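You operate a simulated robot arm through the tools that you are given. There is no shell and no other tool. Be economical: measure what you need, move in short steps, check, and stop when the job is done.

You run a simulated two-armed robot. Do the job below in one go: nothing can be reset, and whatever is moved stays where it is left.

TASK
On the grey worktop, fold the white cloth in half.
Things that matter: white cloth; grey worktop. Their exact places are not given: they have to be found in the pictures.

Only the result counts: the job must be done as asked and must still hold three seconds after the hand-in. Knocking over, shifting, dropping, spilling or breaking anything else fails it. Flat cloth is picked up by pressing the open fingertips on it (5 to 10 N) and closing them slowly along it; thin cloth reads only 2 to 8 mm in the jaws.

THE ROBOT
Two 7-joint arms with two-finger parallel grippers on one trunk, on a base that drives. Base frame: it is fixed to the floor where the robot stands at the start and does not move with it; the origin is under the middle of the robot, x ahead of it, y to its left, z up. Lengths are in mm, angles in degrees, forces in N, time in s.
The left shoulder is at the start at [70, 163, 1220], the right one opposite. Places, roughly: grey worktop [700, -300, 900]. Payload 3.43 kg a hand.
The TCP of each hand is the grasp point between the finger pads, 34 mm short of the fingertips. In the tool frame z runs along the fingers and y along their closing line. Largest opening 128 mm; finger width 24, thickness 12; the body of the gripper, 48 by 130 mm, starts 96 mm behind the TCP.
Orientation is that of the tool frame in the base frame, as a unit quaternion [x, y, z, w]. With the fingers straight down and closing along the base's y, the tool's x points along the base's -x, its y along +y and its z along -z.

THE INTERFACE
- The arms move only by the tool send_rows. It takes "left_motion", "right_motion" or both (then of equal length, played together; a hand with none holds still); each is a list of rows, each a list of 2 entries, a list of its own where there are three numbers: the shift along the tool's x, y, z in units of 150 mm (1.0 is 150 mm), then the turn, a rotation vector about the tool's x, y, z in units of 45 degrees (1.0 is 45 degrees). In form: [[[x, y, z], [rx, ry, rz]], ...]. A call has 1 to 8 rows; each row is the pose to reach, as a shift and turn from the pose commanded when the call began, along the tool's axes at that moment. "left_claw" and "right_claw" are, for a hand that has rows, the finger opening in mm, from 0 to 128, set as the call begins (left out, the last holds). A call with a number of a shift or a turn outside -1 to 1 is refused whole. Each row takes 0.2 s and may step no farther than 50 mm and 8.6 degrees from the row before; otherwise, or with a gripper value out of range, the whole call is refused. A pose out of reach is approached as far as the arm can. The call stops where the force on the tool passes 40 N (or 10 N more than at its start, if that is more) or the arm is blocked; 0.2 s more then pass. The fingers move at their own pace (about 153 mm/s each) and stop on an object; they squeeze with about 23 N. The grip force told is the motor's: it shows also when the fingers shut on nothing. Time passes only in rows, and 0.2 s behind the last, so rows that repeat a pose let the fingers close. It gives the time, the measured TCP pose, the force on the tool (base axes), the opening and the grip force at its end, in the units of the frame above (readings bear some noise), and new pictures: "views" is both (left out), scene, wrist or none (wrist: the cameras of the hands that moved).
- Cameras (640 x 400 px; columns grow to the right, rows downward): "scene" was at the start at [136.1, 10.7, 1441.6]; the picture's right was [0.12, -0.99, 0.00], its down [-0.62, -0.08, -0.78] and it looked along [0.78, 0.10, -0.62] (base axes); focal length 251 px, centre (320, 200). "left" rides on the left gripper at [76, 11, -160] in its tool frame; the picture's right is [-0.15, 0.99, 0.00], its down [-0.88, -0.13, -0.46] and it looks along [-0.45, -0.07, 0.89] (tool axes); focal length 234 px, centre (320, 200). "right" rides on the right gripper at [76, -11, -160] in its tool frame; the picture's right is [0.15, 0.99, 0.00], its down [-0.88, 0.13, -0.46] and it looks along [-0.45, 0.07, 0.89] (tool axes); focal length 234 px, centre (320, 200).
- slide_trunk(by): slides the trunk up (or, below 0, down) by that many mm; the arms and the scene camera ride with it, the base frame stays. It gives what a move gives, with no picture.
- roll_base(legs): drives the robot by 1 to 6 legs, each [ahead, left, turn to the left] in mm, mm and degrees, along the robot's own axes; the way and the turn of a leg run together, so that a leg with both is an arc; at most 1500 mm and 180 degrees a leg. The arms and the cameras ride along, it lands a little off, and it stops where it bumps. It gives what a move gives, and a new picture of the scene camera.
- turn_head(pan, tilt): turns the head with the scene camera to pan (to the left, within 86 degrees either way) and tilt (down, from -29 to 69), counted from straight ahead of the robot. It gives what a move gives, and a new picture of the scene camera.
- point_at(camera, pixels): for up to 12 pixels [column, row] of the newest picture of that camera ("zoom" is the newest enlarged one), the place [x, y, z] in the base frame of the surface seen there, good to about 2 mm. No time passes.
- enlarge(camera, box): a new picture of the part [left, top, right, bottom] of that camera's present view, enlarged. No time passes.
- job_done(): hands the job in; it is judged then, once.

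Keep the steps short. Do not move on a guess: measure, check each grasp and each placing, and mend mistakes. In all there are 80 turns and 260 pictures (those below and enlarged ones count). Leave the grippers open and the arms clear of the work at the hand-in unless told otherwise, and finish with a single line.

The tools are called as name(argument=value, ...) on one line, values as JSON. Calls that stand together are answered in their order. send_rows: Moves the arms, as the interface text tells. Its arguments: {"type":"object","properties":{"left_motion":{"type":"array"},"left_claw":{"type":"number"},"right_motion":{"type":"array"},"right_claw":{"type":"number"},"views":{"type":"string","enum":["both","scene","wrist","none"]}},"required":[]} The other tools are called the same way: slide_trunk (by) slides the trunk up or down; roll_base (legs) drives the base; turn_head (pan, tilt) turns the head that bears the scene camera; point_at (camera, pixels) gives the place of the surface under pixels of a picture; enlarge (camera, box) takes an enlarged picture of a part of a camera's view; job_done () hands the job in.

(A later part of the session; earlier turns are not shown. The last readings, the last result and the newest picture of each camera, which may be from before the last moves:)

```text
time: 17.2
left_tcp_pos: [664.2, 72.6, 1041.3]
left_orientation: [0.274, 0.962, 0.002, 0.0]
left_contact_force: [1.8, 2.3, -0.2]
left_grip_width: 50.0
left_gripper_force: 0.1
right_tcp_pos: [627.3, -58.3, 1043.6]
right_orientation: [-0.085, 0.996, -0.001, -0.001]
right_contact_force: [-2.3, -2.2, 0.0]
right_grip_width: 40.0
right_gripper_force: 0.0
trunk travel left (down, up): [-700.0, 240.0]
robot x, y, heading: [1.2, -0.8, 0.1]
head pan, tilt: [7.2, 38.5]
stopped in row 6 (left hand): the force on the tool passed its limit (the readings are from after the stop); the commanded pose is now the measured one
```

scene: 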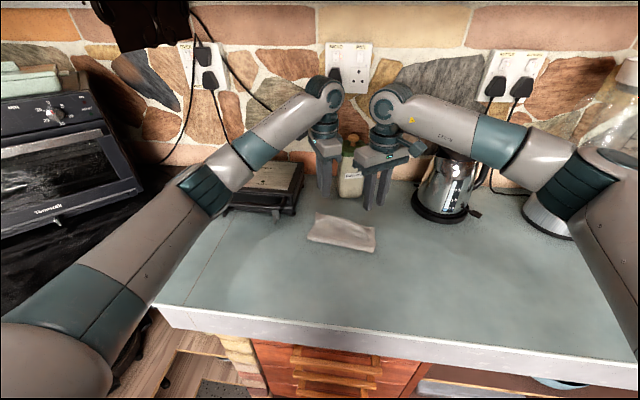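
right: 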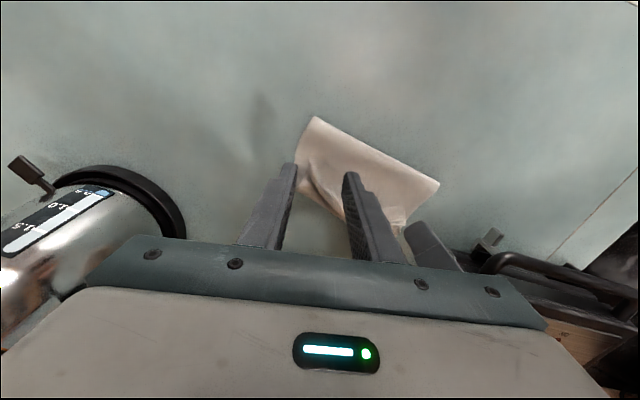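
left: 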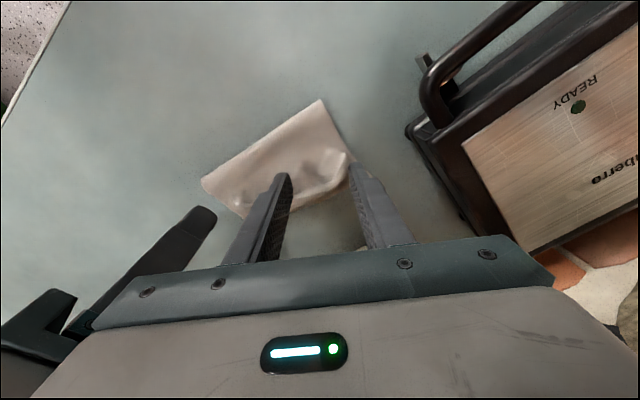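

The hands' bodies touched each other. No harm done. I'll use a single hand (left) as the rake instead and send the right hand well aside to about (517,-198).

send_rows(right_motion=[[[0.1, -0.14, 0], [0, 0, 0]], [[0.26, -0.3, 0], [0, 0, 0]], [[0.46, -0.47, 0], [0, 0, 0]], [[0.67, -0.64, 0], [0, 0, 0]], [[0.88, -0.795, 0], [0, 0, 0]]], views="scene")

enlarge(camera="left", box=[180, 80, 400, 230])

```text
time: 18.4
left_tcp_pos: [664.2, 70.4, 1043.1]
left_orientation: [0.276, 0.961, 0.003, 0.0]
left_contact_force: [-0.5, 0.4, -0.1]
left_grip_width: 50.0
left_gripper_force: 0.0
right_tcp_pos: [516.7, -199.3, 1044.2]
right_orientation: [-0.085, 0.996, -0.001, -0.002]
right_contact_force: [-0.4, 0.4, 0.0]
right_grip_width: 39.7
right_gripper_force: 0.0
trunk travel left (down, up): [-700.0, 240.0]
robot x, y, heading: [-5.1, 0.9, 0.0]
head pan, tilt: [7.2, 38.5]
```

scene: 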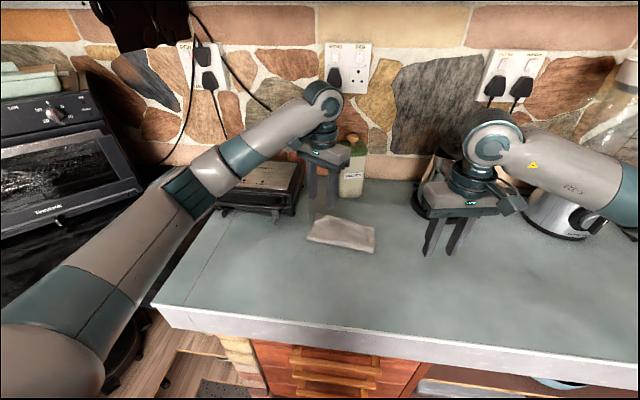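

```text
2.67 times, centred on (290, 155) of left
```

zoom: 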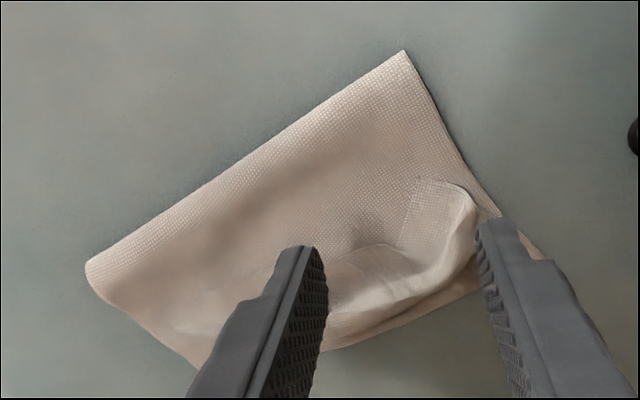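

Now the left hand goes to the near side of the strip: yaw about 13°, parallel to the slanted edge, opening 110, centred at (626,8).

send_rows(left_motion=[[[0, -0.12, 0.02], [0, 0, -0.1]], [[0, -0.24, 0.05], [0, 0, -0.2]], [[0, -0.36, 0.1], [0, 0, -0.31]], [[0, -0.485, 0.15], [0, 0, -0.42]]], left_claw=110, views="both")

enlarge(camera="left", box=[200, 100, 440, 260])

```text
time: 19.4
left_tcp_pos: [624.8, 10.4, 1020.9]
left_orientation: [0.113, 0.994, 0.003, -0.001]
left_contact_force: [-0.5, -0.2, 0.6]
left_grip_width: 110.0
left_gripper_force: 0.1
right_tcp_pos: [518.1, -198.7, 1044.5]
right_orientation: [-0.085, 0.996, -0.002, -0.002]
right_contact_force: [0.2, 0.1, 0.3]
right_grip_width: 39.9
right_gripper_force: 0.1
trunk travel left (down, up): [-700.0, 240.0]
robot x, y, heading: [-0.3, -3.1, 0.3]
head pan, tilt: [7.2, 38.5]
```

scene: 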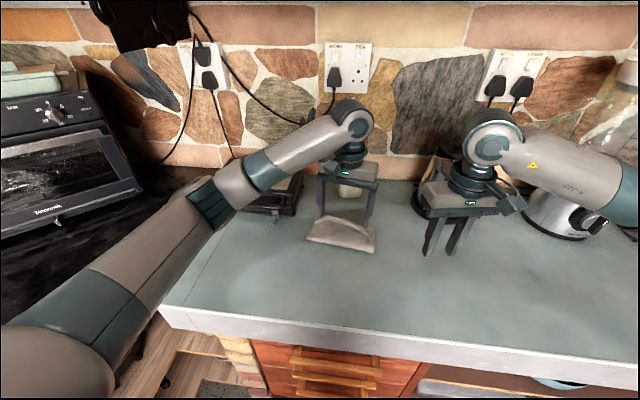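
left: 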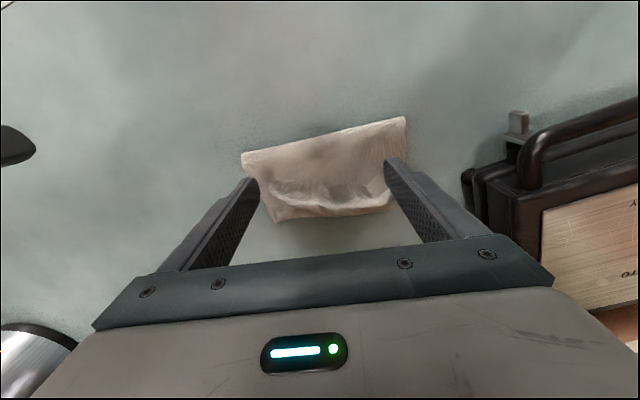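

```text
2.50 times, centred on (320, 180) of left
```

zoom: 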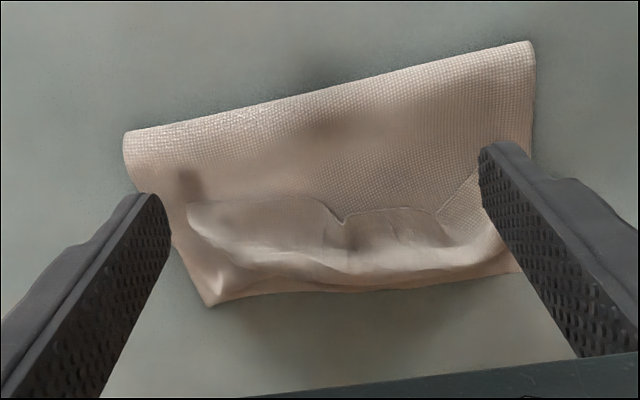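

A clear view: the strip's free edge runs through zoom (190,205), (310,197), (343,222), (435,212). I'll measure it and the corners.

point_at(camera="zoom", pixels=[[192, 208], [250, 202], [312, 202], [342, 228], [400, 212], [438, 217], [220, 280], [340, 270], [440, 255], [212, 303], [512, 268], [300, 150]])

```text
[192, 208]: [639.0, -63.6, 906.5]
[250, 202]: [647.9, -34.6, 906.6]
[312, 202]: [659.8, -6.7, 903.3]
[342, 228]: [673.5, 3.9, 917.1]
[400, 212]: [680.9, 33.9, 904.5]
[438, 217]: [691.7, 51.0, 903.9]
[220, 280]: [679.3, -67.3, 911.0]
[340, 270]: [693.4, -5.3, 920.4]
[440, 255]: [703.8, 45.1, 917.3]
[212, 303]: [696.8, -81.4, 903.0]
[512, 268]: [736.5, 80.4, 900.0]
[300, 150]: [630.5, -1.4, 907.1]
```

Strip free edge: x≈640 at right to ≈690 at left, y from −64 to 51. I'll narrow the rake to 70 so both fingers meet the strip, centre it at (629,-4) and descend to the upper layer (TCP 937).

send_rows(left_motion=[[[-0.047, -0.085, 0.15], [0, 0, 0]], [[-0.047, -0.085, 0.35], [0, 0, 0]], [[-0.047, -0.085, 0.5], [0, 0, 0]], [[-0.047, -0.085, 0.558], [0, 0, 0]]], left_claw=70, views="wrist")

```text
time: 20.4
left_tcp_pos: [628.8, -3.3, 935.5]
left_orientation: [0.113, 0.994, 0.002, -0.001]
left_contact_force: [0.2, 0.7, 1.8]
left_grip_width: 69.7
left_gripper_force: 0.0
right_tcp_pos: [518.3, -197.4, 1045.4]
right_orientation: [-0.086, 0.996, -0.002, -0.001]
right_contact_force: [-0.5, -0.5, 0.3]
right_grip_width: 39.8
right_gripper_force: 0.0
trunk travel left (down, up): [-700.0, 240.0]
robot x, y, heading: [3.7, -1.7, -0.2]
head pan, tilt: [7.2, 38.5]
```

left: 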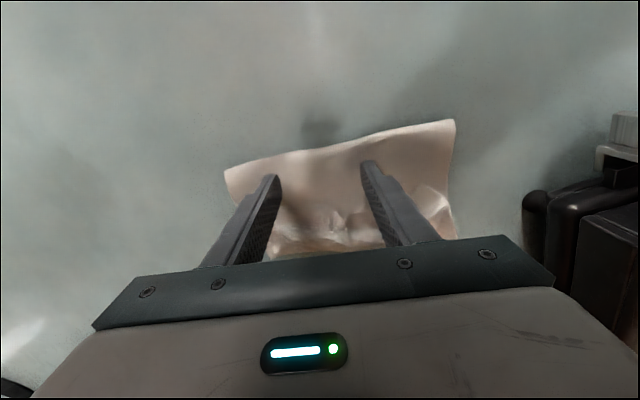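

The fingertips barely touch the upper layer (1.8 N) on the near side of the strip. I'll rake forward 45 mm.

send_rows(left_motion=[[[-0.06, 0, 0], [0, 0, 0]], [[-0.12, 0, 0], [0, 0, 0]], [[-0.18, 0, 0], [0, 0, 0]], [[-0.24, 0, 0], [0, 0, 0]], [[-0.3, 0, 0], [0, 0, 0]]], views="wrist")

enlarge(camera="left", box=[200, 100, 480, 280])

```text
time: 21.6
left_tcp_pos: [674.6, -13.5, 936.9]
left_orientation: [0.113, 0.994, 0.002, -0.001]
left_contact_force: [0.5, 0.4, 1.1]
left_grip_width: 69.9
left_gripper_force: 0.0
right_tcp_pos: [518.0, -197.5, 1044.8]
right_orientation: [-0.086, 0.996, -0.001, -0.002]
right_contact_force: [-0.4, -0.4, 0.5]
right_grip_width: 39.6
right_gripper_force: 0.0
trunk travel left (down, up): [-700.0, 240.0]
robot x, y, heading: [1.2, -2.5, -0.2]
head pan, tilt: [7.2, 38.5]
```

left: 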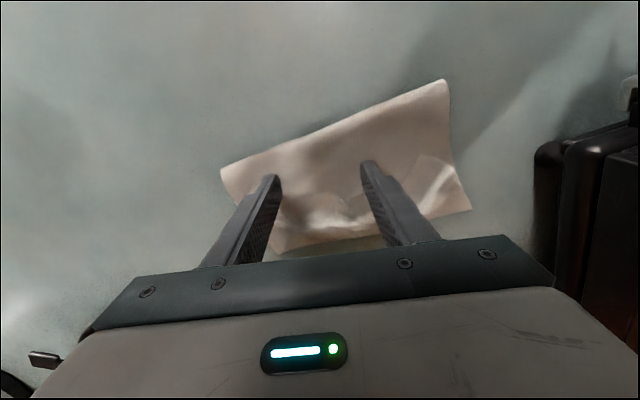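

```text
2.22 times, centred on (340, 190) of left
```

zoom: 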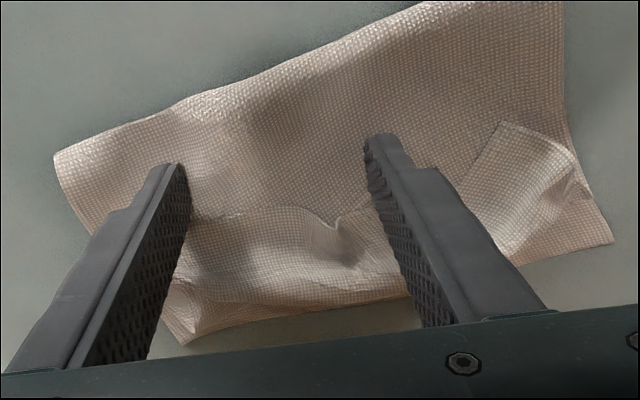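

The strip is just being reached and hasn't flipped yet. I'll continue 40 mm further.

send_rows(left_motion=[[[-0.07, 0, 0.0], [0, 0, 0]], [[-0.14, 0, 0.0], [0, 0, 0]], [[-0.2, 0, 0], [0, 0, 0]], [[-0.27, 0, 0], [0, 0, 0]]], views="wrist")

enlarge(camera="left", box=[200, 60, 480, 260])

```text
time: 22.6
left_tcp_pos: [713.9, -23.1, 935.4]
left_orientation: [0.114, 0.993, 0.001, 0.0]
left_contact_force: [-0.2, 0.5, 3.1]
left_grip_width: 69.9
left_gripper_force: 0.0
right_tcp_pos: [518.9, -198.3, 1043.9]
right_orientation: [-0.085, 0.996, -0.001, -0.002]
right_contact_force: [0.6, 0.2, 0.4]
right_grip_width: 40.0
right_gripper_force: 0.0
trunk travel left (down, up): [-700.0, 240.0]
robot x, y, heading: [-0.4, 2.2, -0.0]
head pan, tilt: [7.2, 38.5]
```

left: 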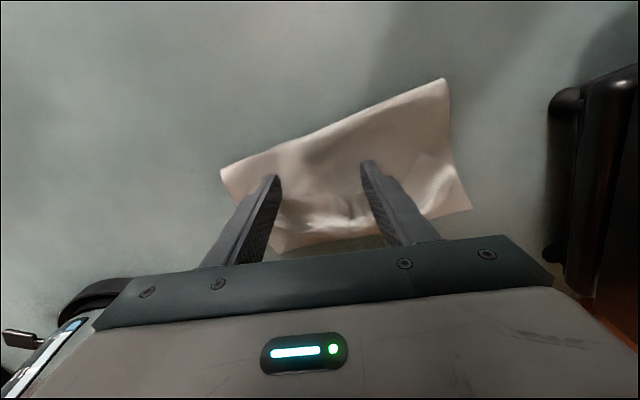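

```text
2.00 times, centred on (340, 160) of left
```

zoom: 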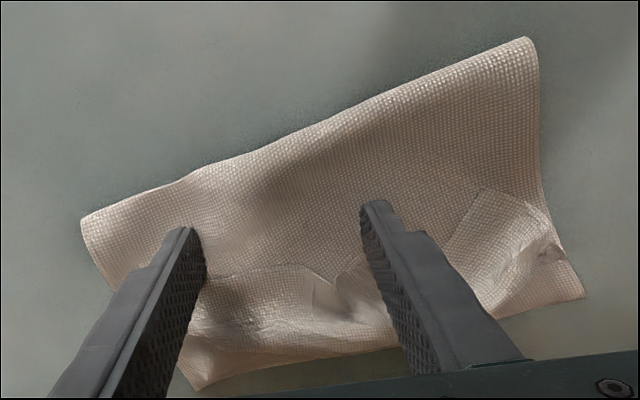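

The whole cloth slides with the fingertips instead of unfolding the strip, so raking doesn't work. Better: unfold it, then refold using a much narrower pinch right at the edge, so hardly any strip is left over. I'll raise the left hand straight up, draw it aside and look.

send_rows(left_motion=[[[0, 0, -0.1], [0, 0, 0]], [[0, 0, -0.35], [0, 0, 0]], [[0.1, 0.1, -0.6], [0, 0, 0]], [[0.3, 0.35, -0.75], [0, 0, 0]], [[0.5, 0.6, -0.75], [0, 0, 0]], [[0.7, 0.85, -0.75], [0, 0, 0]]], views="both")

enlarge(camera="scene", box=[270, 160, 430, 280])

```text
refused: row 4 steps farther than a row can; nothing moved
```

```text
3.33 times, centred on (350, 220) of scene
```

zoom: 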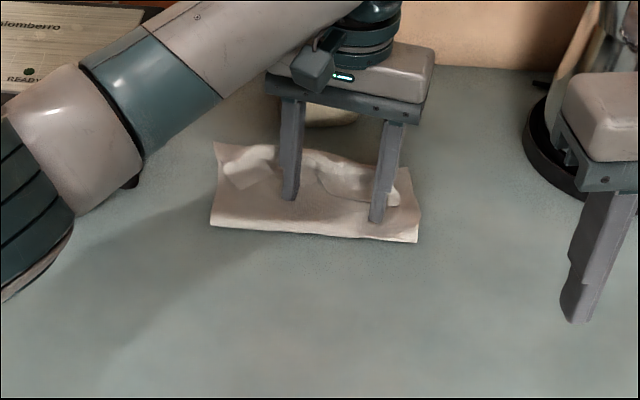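

The cloth slides easily, so I'll use that: with the fingertips still in light contact I drag it back 70 mm toward me, away from the bottle, and check.

send_rows(left_motion=[[[0.06, 0, 0.004], [0, 0, 0]], [[0.14, 0, 0.004], [0, 0, 0]], [[0.22, 0, 0.004], [0, 0, 0]], [[0.3, 0, 0.004], [0, 0, 0]], [[0.38, 0, 0.004], [0, 0, 0]], [[0.47, 0, 0.004], [0, 0, 0]]], views="wrist")

send_rows(left_motion=[[[0, 0, -0.1], [0, 0, 0]], [[0, 0, -0.35], [0, 0, 0]], [[0.1, 0.1, -0.55], [0, 0, 0]], [[0.25, 0.28, -0.7], [0, 0, 0]], [[0.4, 0.5, -0.75], [0, 0, 0]], [[0.5, 0.8, -0.75], [0, 0, 0]], [[0.6, 1.0, -0.75], [0, 0, 0]]], views="scene")

enlarge(camera="scene", box=[270, 170, 430, 290])

```text
time: 24.0
left_tcp_pos: [642.5, -8.2, 935.6]
left_orientation: [0.114, 0.994, 0.002, 0.0]
left_contact_force: [1.2, 0.0, 5.6]
left_grip_width: 70.0
left_gripper_force: 0.0
right_tcp_pos: [517.1, -197.5, 1045.2]
right_orientation: [-0.085, 0.996, -0.002, -0.001]
right_contact_force: [0.1, -0.4, 0.1]
right_grip_width: 39.9
right_gripper_force: 0.1
trunk travel left (down, up): [-700.0, 240.0]
robot x, y, heading: [-0.7, 1.8, -0.0]
head pan, tilt: [7.2, 38.5]
```

left: 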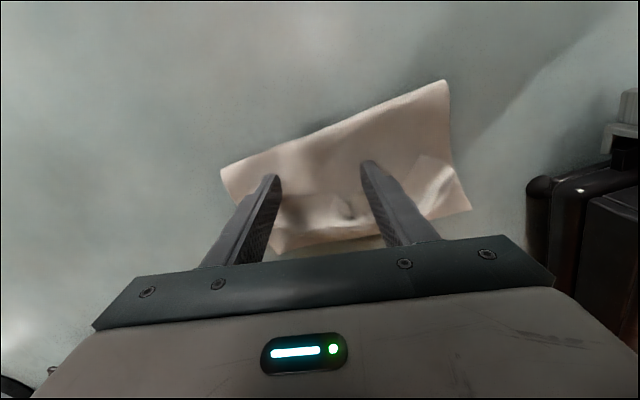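

```text
time: 25.6
left_tcp_pos: [590.3, 159.1, 1047.2]
left_orientation: [0.114, 0.994, 0.001, 0.0]
left_contact_force: [0.1, 0.2, 0.3]
left_grip_width: 70.0
left_gripper_force: 0.0
right_tcp_pos: [516.9, -197.1, 1045.1]
right_orientation: [-0.086, 0.996, -0.003, -0.002]
right_contact_force: [-0.4, 0.7, -0.4]
right_grip_width: 39.8
right_gripper_force: 0.1
trunk travel left (down, up): [-700.0, 240.0]
robot x, y, heading: [-0.4, 1.6, -0.1]
head pan, tilt: [7.2, 38.5]
```

scene: 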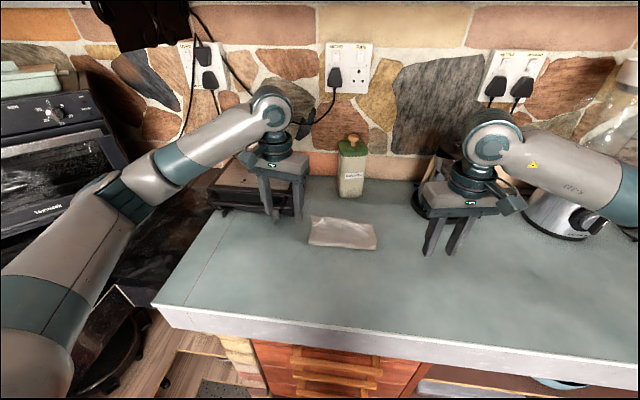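

```text
3.33 times, centred on (350, 230) of scene
```

zoom: 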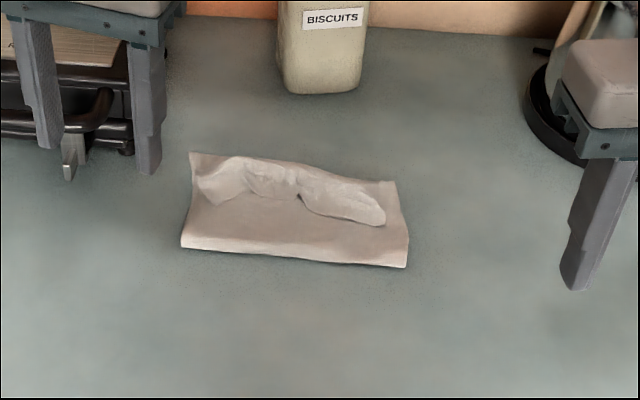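

Same folded shape, moved back as a unit. I'll measure the strip's crest and edges to re-pinch it with both hands for unfolding.

point_at(camera="zoom", pixels=[[192, 155], [240, 160], [300, 170], [350, 182], [393, 188], [220, 195], [245, 180], [325, 205], [380, 222], [183, 242], [405, 262], [300, 195]])

```text
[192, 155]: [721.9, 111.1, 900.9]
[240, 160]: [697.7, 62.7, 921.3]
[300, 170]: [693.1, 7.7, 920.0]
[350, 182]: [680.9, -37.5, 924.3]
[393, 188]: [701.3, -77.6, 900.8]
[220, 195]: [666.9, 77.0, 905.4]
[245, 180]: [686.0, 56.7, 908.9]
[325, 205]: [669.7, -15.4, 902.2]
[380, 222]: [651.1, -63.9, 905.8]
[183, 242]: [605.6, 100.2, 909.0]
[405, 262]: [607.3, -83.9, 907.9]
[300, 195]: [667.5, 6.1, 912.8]
```

Left pinch target (690,70), right (668,-62), on the strip's ridge with tips above the lower layers. I'll turn the wrists back (left to about 58°, right to about −45°) and approach from both sides while high.

send_rows(left_motion=[[[-0.048, -0.022, 0], [0, 0, 0.125]], [[-0.096, -0.044, 0], [0, 0, 0.25]], [[-0.144, -0.067, 0], [0, 0, 0.375]], [[-0.192, -0.089, 0], [0, 0, 0.5]], [[-0.24, -0.111, 0], [0, 0, 0.625]], [[-0.288, -0.133, 0], [0, 0, 0.75]], [[-0.336, -0.156, 0], [0, 0, 0.875]], [[-0.384, -0.178, 0], [0, 0, 1.0]]], right_motion=[[[-0.097, 0.057, 0], [0, 0, -0.098]], [[-0.194, 0.114, 0], [0, 0, -0.195]], [[-0.29, 0.17, 0], [0, 0, -0.293]], [[-0.388, 0.228, 0], [0, 0, -0.39]], [[-0.484, 0.284, 0], [0, 0, -0.488]], [[-0.58, 0.341, 0], [0, 0, -0.585]], [[-0.678, 0.398, 0], [0, 0, -0.683]], [[-0.775, 0.455, 0], [0, 0, -0.78]]], left_claw=50, right_claw=50, views="none")

```text
time: 27.4
left_tcp_pos: [641.5, 121.0, 1048.1]
left_orientation: [0.486, 0.874, 0.002, -0.001]
left_contact_force: [0.1, 0.5, -0.2]
left_grip_width: 50.2
left_gripper_force: 0.2
right_tcp_pos: [621.7, -110.7, 1041.9]
right_orientation: [-0.383, 0.924, -0.001, -0.002]
right_contact_force: [-0.1, 0.1, -0.3]
right_grip_width: 50.2
right_gripper_force: 0.0
trunk travel left (down, up): [-700.0, 240.0]
robot x, y, heading: [1.8, -5.0, 0.1]
head pan, tilt: [7.2, 38.5]
```

Now closer: both over the ridge with TCP at about 960.

send_rows(left_motion=[[[-0.12, 0.02, 0.05], [0, 0, 0.06]], [[-0.24, 0.05, 0.15], [0, 0, 0.12]], [[-0.36, 0.07, 0.3], [0, 0, 0.2]], [[-0.458, 0.093, 0.45], [0, 0, 0.267]], [[-0.458, 0.093, 0.587], [0, 0, 0.267]]], right_motion=[[[-0.11, 0, 0.05], [0, 0, 0]], [[-0.23, 0, 0.15], [0, 0, 0]], [[-0.35, 0.01, 0.28], [0, 0, 0]], [[-0.448, 0.014, 0.42], [0, 0, 0]], [[-0.448, 0.014, 0.547], [0, 0, 0]]], views="wrist")

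```text
time: 28.6
left_tcp_pos: [689.3, 69.0, 960.1]
left_orientation: [0.574, 0.819, 0.001, -0.001]
left_contact_force: [-0.5, 0.1, 0.9]
left_grip_width: 50.2
left_gripper_force: 0.0
right_tcp_pos: [666.6, -60.1, 959.9]
right_orientation: [-0.382, 0.924, -0.002, -0.002]
right_contact_force: [0.7, 0.3, 0.5]
right_grip_width: 50.0
right_gripper_force: 0.1
trunk travel left (down, up): [-700.0, 240.0]
robot x, y, heading: [-1.4, 0.6, -0.1]
head pan, tilt: [7.2, 38.5]
```

right: 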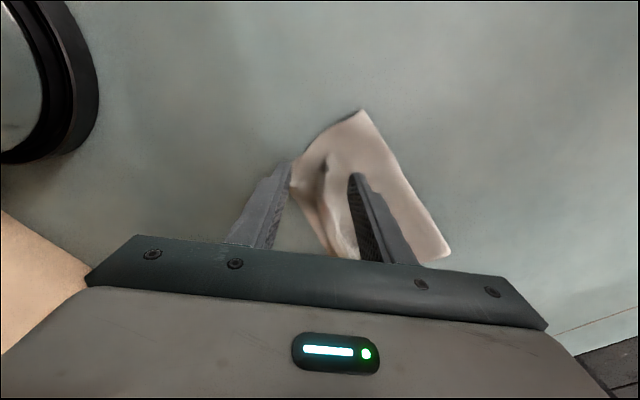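
left: 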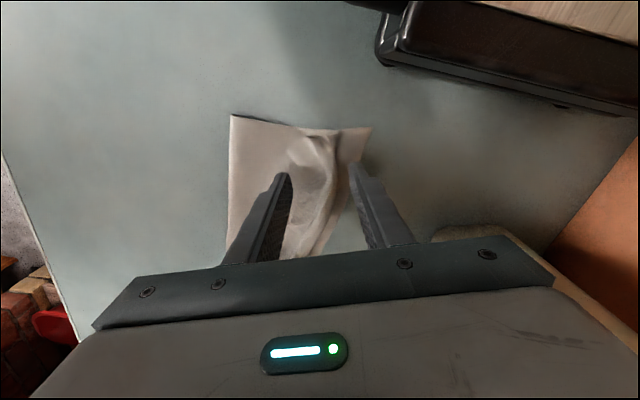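

The ridges lie between the fingers on both sides. I'll lower so the tips are at z≈905, above the flat layers, then close.

send_rows(left_motion=[[[0, 0, 0.07], [0, 0, 0]], [[0, 0, 0.135], [0, 0, 0]]], right_motion=[[[0, 0, 0.07], [0, 0, 0]], [[0, 0, 0.135], [0, 0, 0]]], views="none")

send_rows(left_motion=[[[0, 0, 0], [0, 0, 0]], [[0, 0, 0], [0, 0, 0]]], right_motion=[[[0, 0, 0], [0, 0, 0]], [[0, 0, 0], [0, 0, 0]]], left_claw=16, right_claw=16, views="none")

send_rows(left_motion=[[[0, 0, 0], [0, 0, 0]], [[0, 0, 0], [0, 0, 0]]], right_motion=[[[0, 0, 0], [0, 0, 0]], [[0, 0, 0], [0, 0, 0]]], left_claw=0, right_claw=0, views="wrist")

```text
time: 29.2
left_tcp_pos: [689.6, 69.5, 939.9]
left_orientation: [0.575, 0.818, 0.002, -0.002]
left_contact_force: [0.5, -0.1, 0.0]
left_grip_width: 49.7
left_gripper_force: 0.0
right_tcp_pos: [666.4, -63.1, 939.1]
right_orientation: [-0.382, 0.924, -0.002, -0.004]
right_contact_force: [-0.2, 0.8, -0.1]
right_grip_width: 50.0
right_gripper_force: 0.2
trunk travel left (down, up): [-700.0, 240.0]
robot x, y, heading: [-0.4, 1.4, 0.1]
head pan, tilt: [7.2, 38.5]
```

```text
time: 29.8
left_tcp_pos: [688.6, 70.0, 940.4]
left_orientation: [0.574, 0.819, 0.001, -0.001]
left_contact_force: [0.0, -0.3, -0.4]
left_grip_width: 15.8
left_gripper_force: 0.0
right_tcp_pos: [667.1, -63.0, 940.9]
right_orientation: [-0.382, 0.924, -0.002, -0.001]
right_contact_force: [-0.1, -0.2, 0.4]
right_grip_width: 16.0
right_gripper_force: 0.1
trunk travel left (down, up): [-700.0, 240.0]
robot x, y, heading: [-1.7, -4.2, 0.2]
head pan, tilt: [7.2, 38.5]
```

```text
time: 30.4
left_tcp_pos: [688.5, 69.1, 940.4]
left_orientation: [0.574, 0.819, 0.002, -0.002]
left_contact_force: [-0.5, -0.3, -0.6]
left_grip_width: 2.2
left_gripper_force: 22.5
right_tcp_pos: [665.7, -62.2, 940.6]
right_orientation: [-0.381, 0.925, -0.001, -0.002]
right_contact_force: [0.4, 0.4, 1.1]
right_grip_width: 2.0
right_gripper_force: 22.6
trunk travel left (down, up): [-700.0, 240.0]
robot x, y, heading: [-1.9, 3.3, 0.1]
head pan, tilt: [7.2, 38.5]
```

right: 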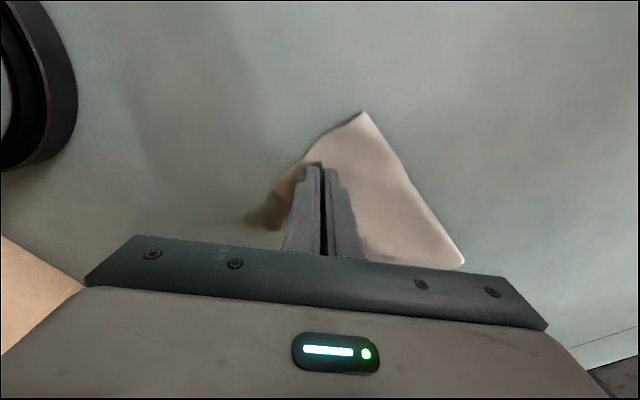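
left: 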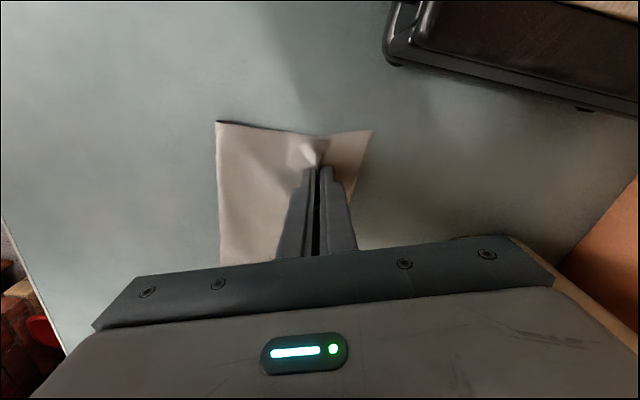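

Both have gripped something thin. I'll lift 60 mm and look at what hangs.

send_rows(left_motion=[[[0, 0, -0.1], [0, 0, 0]], [[0, 0, -0.2], [0, 0, 0]], [[0, 0, -0.3], [0, 0, 0]], [[0, 0, -0.4], [0, 0, 0]]], right_motion=[[[0, 0, -0.1], [0, 0, 0]], [[0, 0, -0.2], [0, 0, 0]], [[0, 0, -0.3], [0, 0, 0]], [[0, 0, -0.4], [0, 0, 0]]], views="both")

enlarge(camera="scene", box=[270, 160, 430, 280])

enlarge(camera="right", box=[200, 80, 440, 270])

enlarge(camera="left", box=[190, 80, 430, 270])

```text
time: 31.4
left_tcp_pos: [688.9, 69.7, 999.8]
left_orientation: [0.574, 0.819, 0.002, 0.0]
left_contact_force: [0.1, -0.2, 0.8]
left_grip_width: 2.0
left_gripper_force: 22.3
right_tcp_pos: [667.0, -60.5, 1001.9]
right_orientation: [-0.382, 0.924, -0.002, -0.002]
right_contact_force: [0.0, -0.9, 0.2]
right_grip_width: 2.1
right_gripper_force: 23.4
trunk travel left (down, up): [-700.0, 240.0]
robot x, y, heading: [1.2, 3.4, 0.1]
head pan, tilt: [7.2, 38.5]
```

scene: 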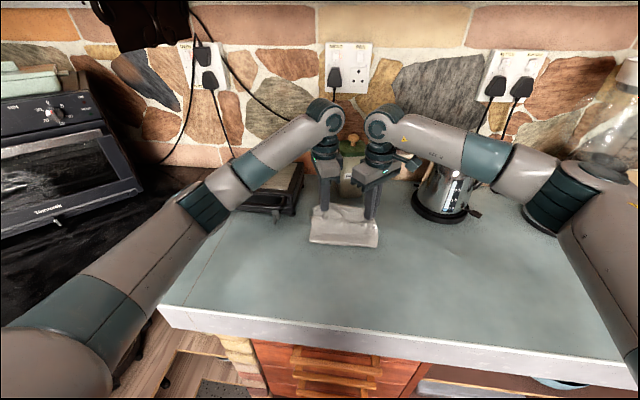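
right: 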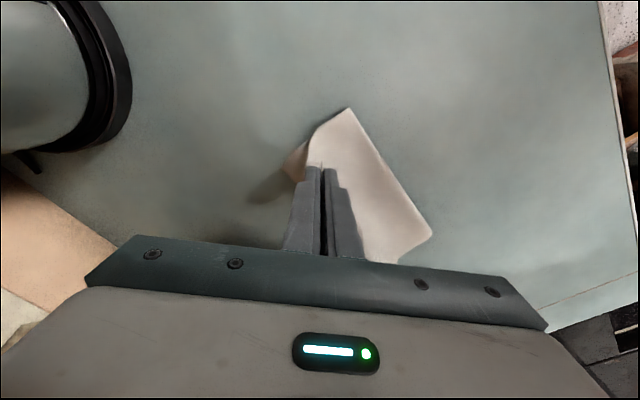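
left: 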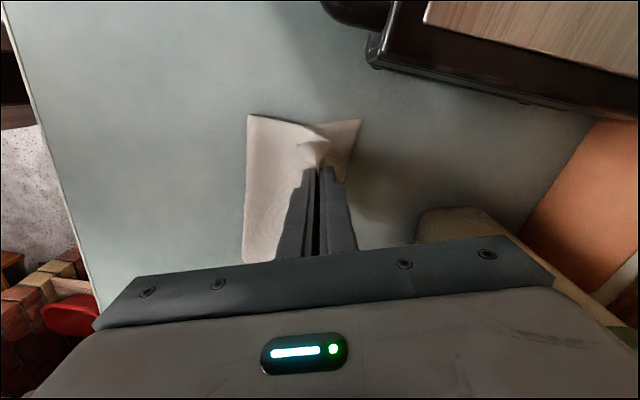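

```text
3.33 times, centred on (350, 220) of scene
```

zoom: 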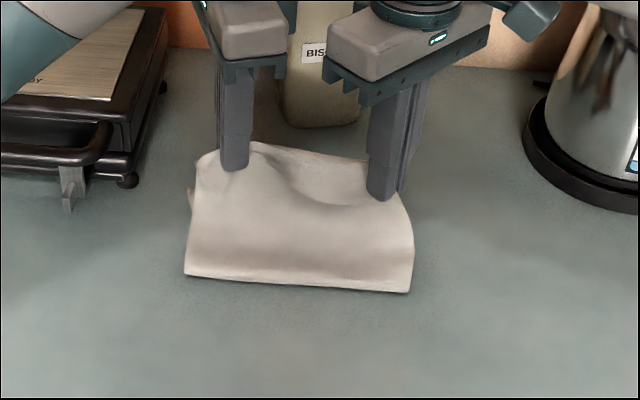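

```text
2.11 times, centred on (320, 175) of right
```

zoom: 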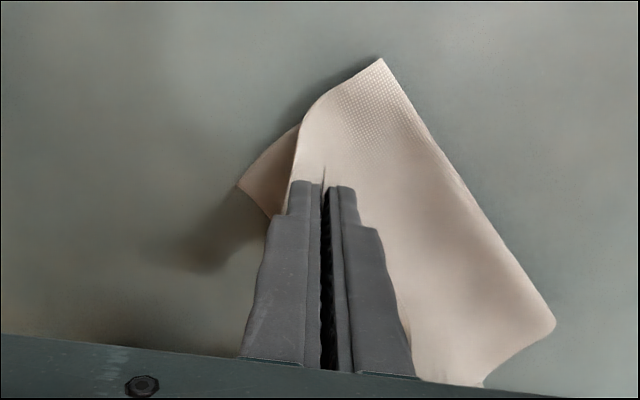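

```text
2.11 times, centred on (310, 175) of left
```

zoom: 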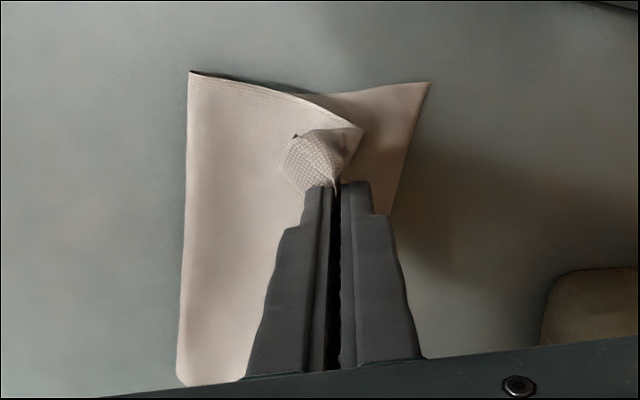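

This is much better. The fingers now hold the cloth's edge itself, with no strip hanging on the right and only a small curl on the left, and the upper layer comes straight to the grip. So I don't need to unfold, only re-lay the edge. I'll measure the fold line and the far corners of the lower layer.

point_at(camera="left", pixels=[[350, 124], [342, 150], [248, 120], [245, 250], [318, 140], [302, 150]])

point_at(camera="right", pixels=[[292, 167], [298, 178], [342, 111], [406, 225], [428, 232], [318, 150]])

point_at(camera="scene", pixels=[[327, 243], [350, 244], [372, 246], [315, 219]])

```text
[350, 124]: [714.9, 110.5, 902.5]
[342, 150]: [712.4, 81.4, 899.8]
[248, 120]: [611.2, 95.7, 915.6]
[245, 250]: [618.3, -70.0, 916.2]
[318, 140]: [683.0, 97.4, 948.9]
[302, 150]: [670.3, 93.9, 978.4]
```

```text
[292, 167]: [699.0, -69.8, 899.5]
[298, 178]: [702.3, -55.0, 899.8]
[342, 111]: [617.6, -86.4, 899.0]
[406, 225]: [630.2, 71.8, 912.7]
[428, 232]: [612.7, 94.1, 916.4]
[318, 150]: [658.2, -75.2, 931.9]
```

```text
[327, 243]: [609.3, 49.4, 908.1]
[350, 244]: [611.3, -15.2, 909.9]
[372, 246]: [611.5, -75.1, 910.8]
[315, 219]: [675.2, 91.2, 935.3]
```

Layer lengths: lower about 95 mm, upper about 90 mm. The rest is bunched in the grips, so re-laying here would leave the strip again. I'll unfold instead: carry the grips in an arc back toward the near side.

send_rows(left_motion=[[[0.03, -0.09, -0.1], [0, 0, 0]], [[0.075, -0.21, -0.17], [0, 0, 0]], [[0.125, -0.35, -0.2], [0, 0, 0]], [[0.18, -0.5, -0.2], [0, 0, 0]], [[0.238, -0.658, -0.2], [0, 0, 0]]], right_motion=[[[0.065, 0.065, -0.1], [0, 0, 0]], [[0.155, 0.155, -0.17], [0, 0, 0]], [[0.26, 0.26, -0.2], [0, 0, 0]], [[0.38, 0.38, -0.2], [0, 0, 0]], [[0.495, 0.495, -0.2], [0, 0, 0]]], views="none")

send_rows(left_motion=[[[0.045, -0.12, 0.03], [0, 0, 0]], [[0.09, -0.25, 0.1], [0, 0, 0]], [[0.135, -0.37, 0.2], [0, 0, 0]], [[0.175, -0.48, 0.32], [0, 0, 0]], [[0.205, -0.56, 0.45], [0, 0, 0]], [[0.22, -0.608, 0.57], [0, 0, 0]]], right_motion=[[[0.09, 0.09, 0.03], [0, 0, 0]], [[0.19, 0.19, 0.1], [0, 0, 0]], [[0.28, 0.28, 0.2], [0, 0, 0]], [[0.36, 0.36, 0.32], [0, 0, 0]], [[0.42, 0.42, 0.45], [0, 0, 0]], [[0.457, 0.457, 0.57], [0, 0, 0]]], views="both")

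```text
time: 32.6
left_tcp_pos: [583.6, 69.9, 1030.5]
left_orientation: [0.575, 0.818, 0.002, -0.001]
left_contact_force: [0.1, 0.9, -0.6]
left_grip_width: 2.1
left_gripper_force: 23.0
right_tcp_pos: [561.0, -62.7, 1030.1]
right_orientation: [-0.382, 0.924, -0.002, -0.001]
right_contact_force: [-0.4, 0.3, -0.7]
right_grip_width: 1.9
right_gripper_force: 23.5
trunk travel left (down, up): [-700.0, 240.0]
robot x, y, heading: [-2.4, -2.2, -0.0]
head pan, tilt: [7.2, 38.5]
```

```text
time: 34.0
left_tcp_pos: [485.7, 69.6, 944.3]
left_orientation: [0.575, 0.818, 0.0, -0.001]
left_contact_force: [-0.6, 0.2, 0.3]
left_grip_width: 2.3
left_gripper_force: 22.5
right_tcp_pos: [463.3, -62.3, 945.5]
right_orientation: [-0.382, 0.924, -0.001, -0.001]
right_contact_force: [-0.2, -0.3, 0.2]
right_grip_width: 2.3
right_gripper_force: 23.2
trunk travel left (down, up): [-700.0, 240.0]
robot x, y, heading: [-0.8, -2.4, -0.2]
head pan, tilt: [7.2, 38.5]
```

scene: 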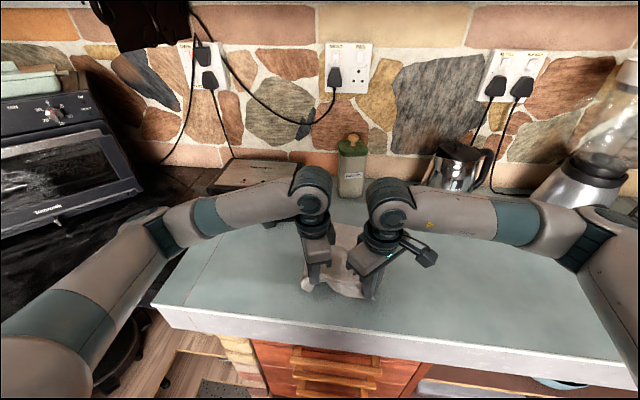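
right: 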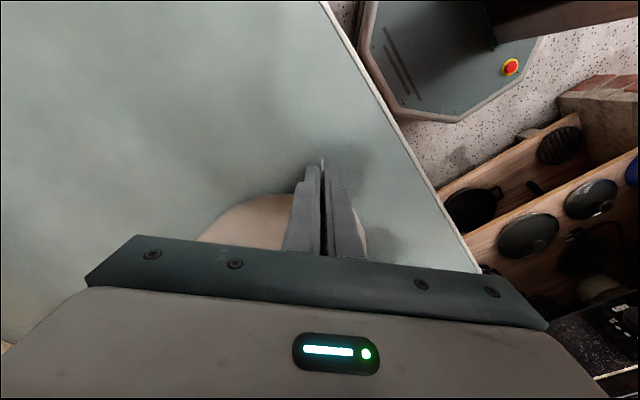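
left: 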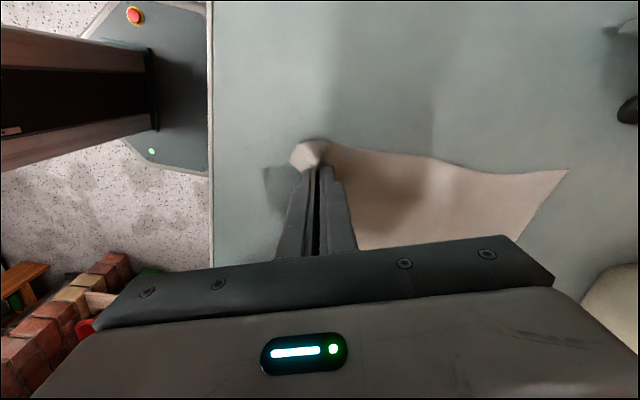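

Unfolded. I'll lower the last few mm, spread the hands 5 mm each, release, lift and move outward to see the cloth.

send_rows(left_motion=[[[0.03, 0.011, 0.02], [0, 0, 0]], [[0.03, 0.011, 0.043], [0, 0, 0]]], right_motion=[[[0.024, -0.024, 0.02], [0, 0, 0]], [[0.024, -0.024, 0.05], [0, 0, 0]]], views="none")

send_rows(left_motion=[[[0, 0, 0], [0, 0, 0]], [[0, 0, -0.05], [0, 0, 0]], [[0, 0, -0.25], [0, 0, 0]], [[0, 0, -0.5], [0, 0, 0]], [[0.2, 0, -0.7], [0, 0, 0]], [[0.45, 0, -0.7], [0, 0, 0]], [[0.7, 0, -0.7], [0, 0, 0]]], right_motion=[[[0, 0, 0], [0, 0, 0]], [[0, 0, -0.05], [0, 0, 0]], [[0, 0, -0.25], [0, 0, 0]], [[0, 0, -0.5], [0, 0, 0]], [[0.1, -0.18, -0.7], [0, 0, 0]], [[0.2, -0.36, -0.7], [0, 0, 0]], [[0.3, -0.54, -0.7], [0, 0, 0]]], left_claw=50, right_claw=50, views="both")

enlarge(camera="scene", box=[260, 180, 420, 330])

```text
time: 34.6
left_tcp_pos: [486.9, 74.9, 938.8]
left_orientation: [0.575, 0.818, 0.002, 0.0]
left_contact_force: [0.0, -2.8, 2.9]
left_grip_width: 2.3
left_gripper_force: 23.0
right_tcp_pos: [463.8, -67.1, 938.0]
right_orientation: [-0.382, 0.924, -0.002, -0.001]
right_contact_force: [1.3, 2.8, 1.4]
right_grip_width: 2.3
right_gripper_force: 22.4
trunk travel left (down, up): [-700.0, 240.0]
robot x, y, heading: [3.8, 1.7, 0.1]
head pan, tilt: [7.2, 38.5]
```

```text
time: 36.2
left_tcp_pos: [451.0, 174.0, 1044.8]
left_orientation: [0.574, 0.819, 0.002, -0.001]
left_contact_force: [-1.0, 0.6, 0.6]
left_grip_width: 50.1
left_gripper_force: 0.1
right_tcp_pos: [488.0, -155.9, 1043.5]
right_orientation: [-0.382, 0.924, -0.002, -0.003]
right_contact_force: [-0.6, -0.7, 0.2]
right_grip_width: 50.2
right_gripper_force: 0.1
trunk travel left (down, up): [-700.0, 240.0]
robot x, y, heading: [-2.5, 2.4, 0.0]
head pan, tilt: [7.2, 38.5]
```

scene: 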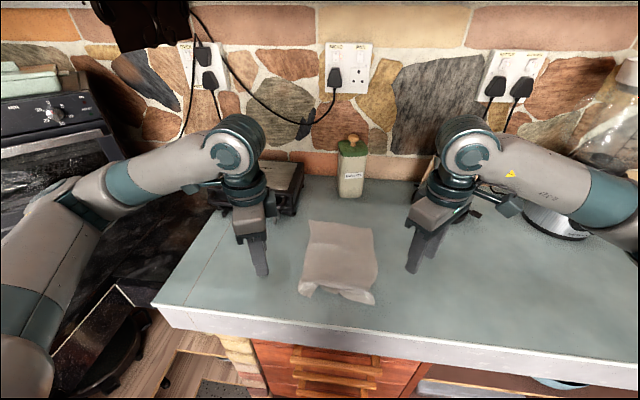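
right: 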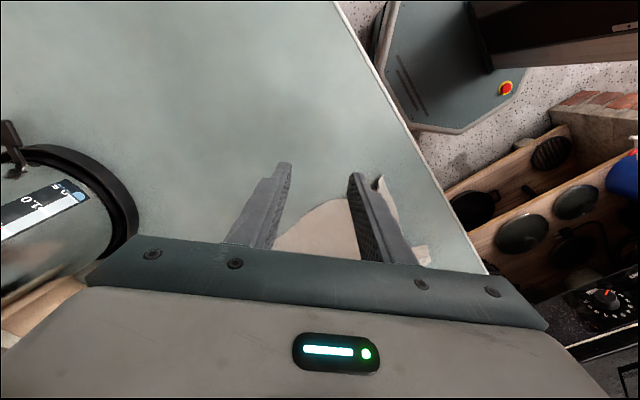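
left: 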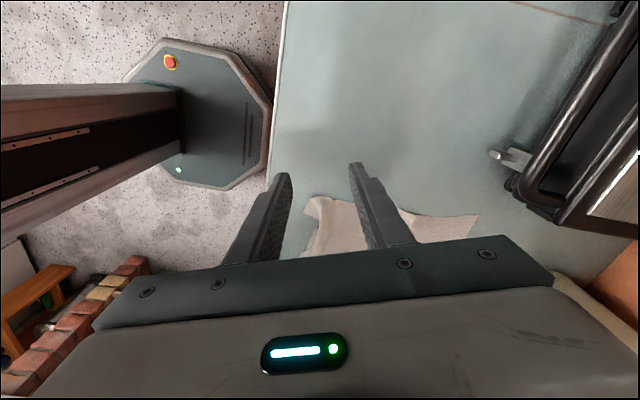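

```text
2.67 times, centred on (340, 255) of scene
```

zoom: 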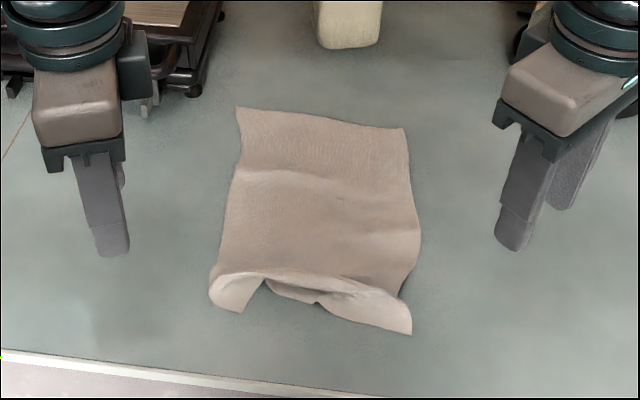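

Unfolded, with a ridge near the near edge and flaps lying flat on the worktop in front of it. Pressing on these flaps and dragging toward me should pull the ridge out. I'll measure the flaps.

point_at(camera="zoom", pixels=[[240, 308], [215, 295], [235, 290], [255, 283], [300, 300], [335, 312], [385, 320], [408, 332], [395, 308], [238, 110], [403, 130], [320, 280]])

```text
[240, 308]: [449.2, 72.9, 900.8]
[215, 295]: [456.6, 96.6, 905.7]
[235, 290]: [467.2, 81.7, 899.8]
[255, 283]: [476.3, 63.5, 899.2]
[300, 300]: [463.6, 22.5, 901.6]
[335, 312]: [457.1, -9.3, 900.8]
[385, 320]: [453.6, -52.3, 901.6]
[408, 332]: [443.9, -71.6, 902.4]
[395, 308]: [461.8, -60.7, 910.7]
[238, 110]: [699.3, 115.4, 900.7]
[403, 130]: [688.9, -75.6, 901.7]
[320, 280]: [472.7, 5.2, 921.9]
```

Near flaps: left around (460,80), right around (455,-57). I'll close both grippers and bring the tips above these spots.

send_rows(left_motion=[[[-0.2, -0.05, 0.05], [0, 0, 0]], [[-0.4, -0.11, 0.1], [0, 0, 0]], [[-0.607, -0.163, 0.2], [0, 0, 0]], [[-0.607, -0.163, 0.43], [0, 0, 0]], [[-0.607, -0.163, 0.633], [0, 0, 0]]], right_motion=[[[-0.1, 0.2, 0.05], [0, 0, 0]], [[-0.2, 0.42, 0.1], [0, 0, 0]], [[-0.316, 0.636, 0.2], [0, 0, 0]], [[-0.316, 0.636, 0.43], [0, 0, 0]], [[-0.316, 0.636, 0.623], [0, 0, 0]]], left_claw=0, right_claw=0, views="wrist")

```text
time: 37.4
left_tcp_pos: [458.4, 79.6, 948.0]
left_orientation: [0.574, 0.819, 0.002, -0.001]
left_contact_force: [-0.1, 0.1, 0.5]
left_grip_width: 0.2
left_gripper_force: 23.2
right_tcp_pos: [455.5, -54.6, 949.3]
right_orientation: [-0.382, 0.924, 0.0, -0.002]
right_contact_force: [0.9, 0.3, -0.5]
right_grip_width: 0.0
right_gripper_force: 23.1
trunk travel left (down, up): [-700.0, 240.0]
robot x, y, heading: [3.7, -1.8, 0.1]
head pan, tilt: [7.2, 38.5]
```

right: 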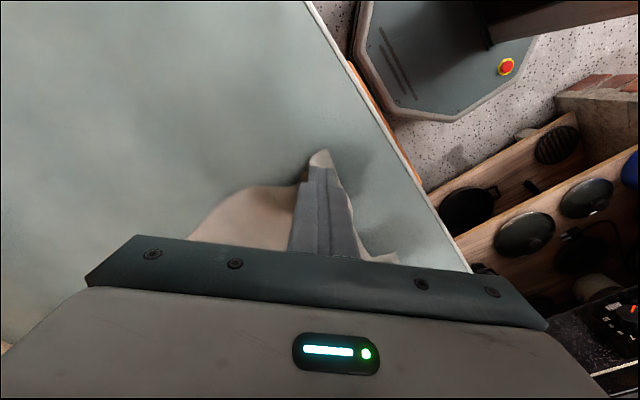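
left: 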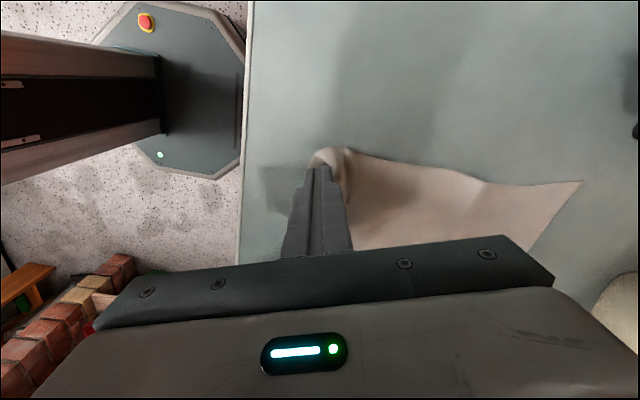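

Both tips are over the flaps. I'll press to about 5 N and drag 45 mm toward me, slightly outward.

send_rows(left_motion=[[[0, 0, 0.05], [0, 0, 0]], [[0, 0, 0.084], [0, 0, 0]], [[0.03, -0.06, 0.086], [0, 0, 0]], [[0.06, -0.13, 0.086], [0, 0, 0]], [[0.1, -0.2, 0.086], [0, 0, 0]], [[0.133, -0.271, 0.086], [0, 0, 0]]], right_motion=[[[0, 0, 0.05], [0, 0, 0]], [[0, 0, 0.09], [0, 0, 0]], [[0.055, 0.045, 0.094], [0, 0, 0]], [[0.115, 0.095, 0.094], [0, 0, 0]], [[0.175, 0.14, 0.094], [0, 0, 0]], [[0.235, 0.19, 0.094], [0, 0, 0]]], views="wrist")

enlarge(camera="scene", box=[260, 190, 420, 330])

```text
time: 38.8
left_tcp_pos: [412.1, 84.5, 935.4]
left_orientation: [0.575, 0.818, 0.002, -0.001]
left_contact_force: [0.5, -0.5, 0.7]
left_grip_width: 0.0
left_gripper_force: 22.8
right_tcp_pos: [410.9, -60.2, 935.3]
right_orientation: [-0.381, 0.924, -0.002, -0.001]
right_contact_force: [2.5, 0.5, 13.2]
right_grip_width: 0.0
right_gripper_force: 23.3
trunk travel left (down, up): [-700.0, 240.0]
robot x, y, heading: [2.1, -3.6, -0.1]
head pan, tilt: [7.2, 38.5]
```

right: 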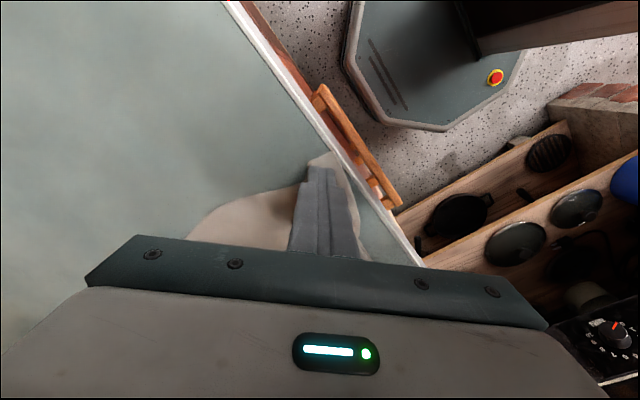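
left: 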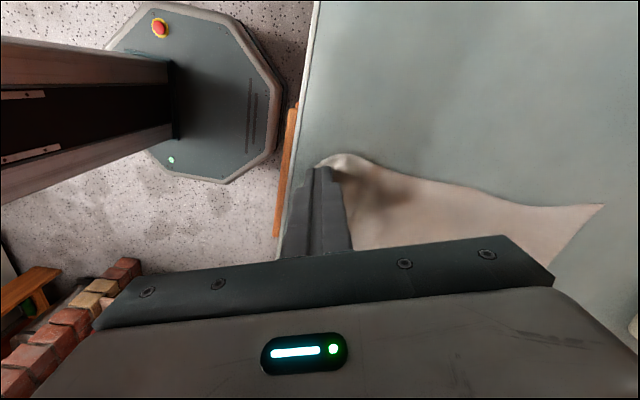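

```text
2.86 times, centred on (340, 260) of scene
```

zoom: 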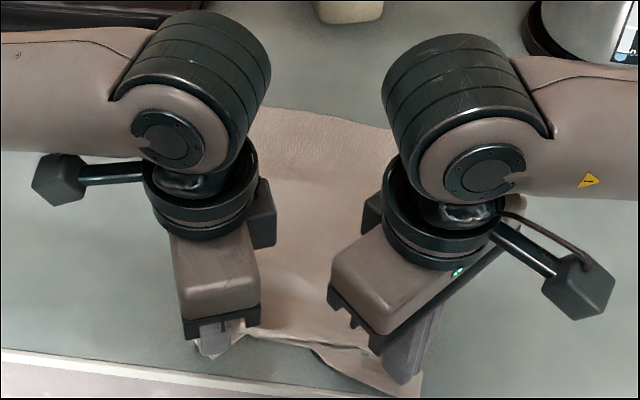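

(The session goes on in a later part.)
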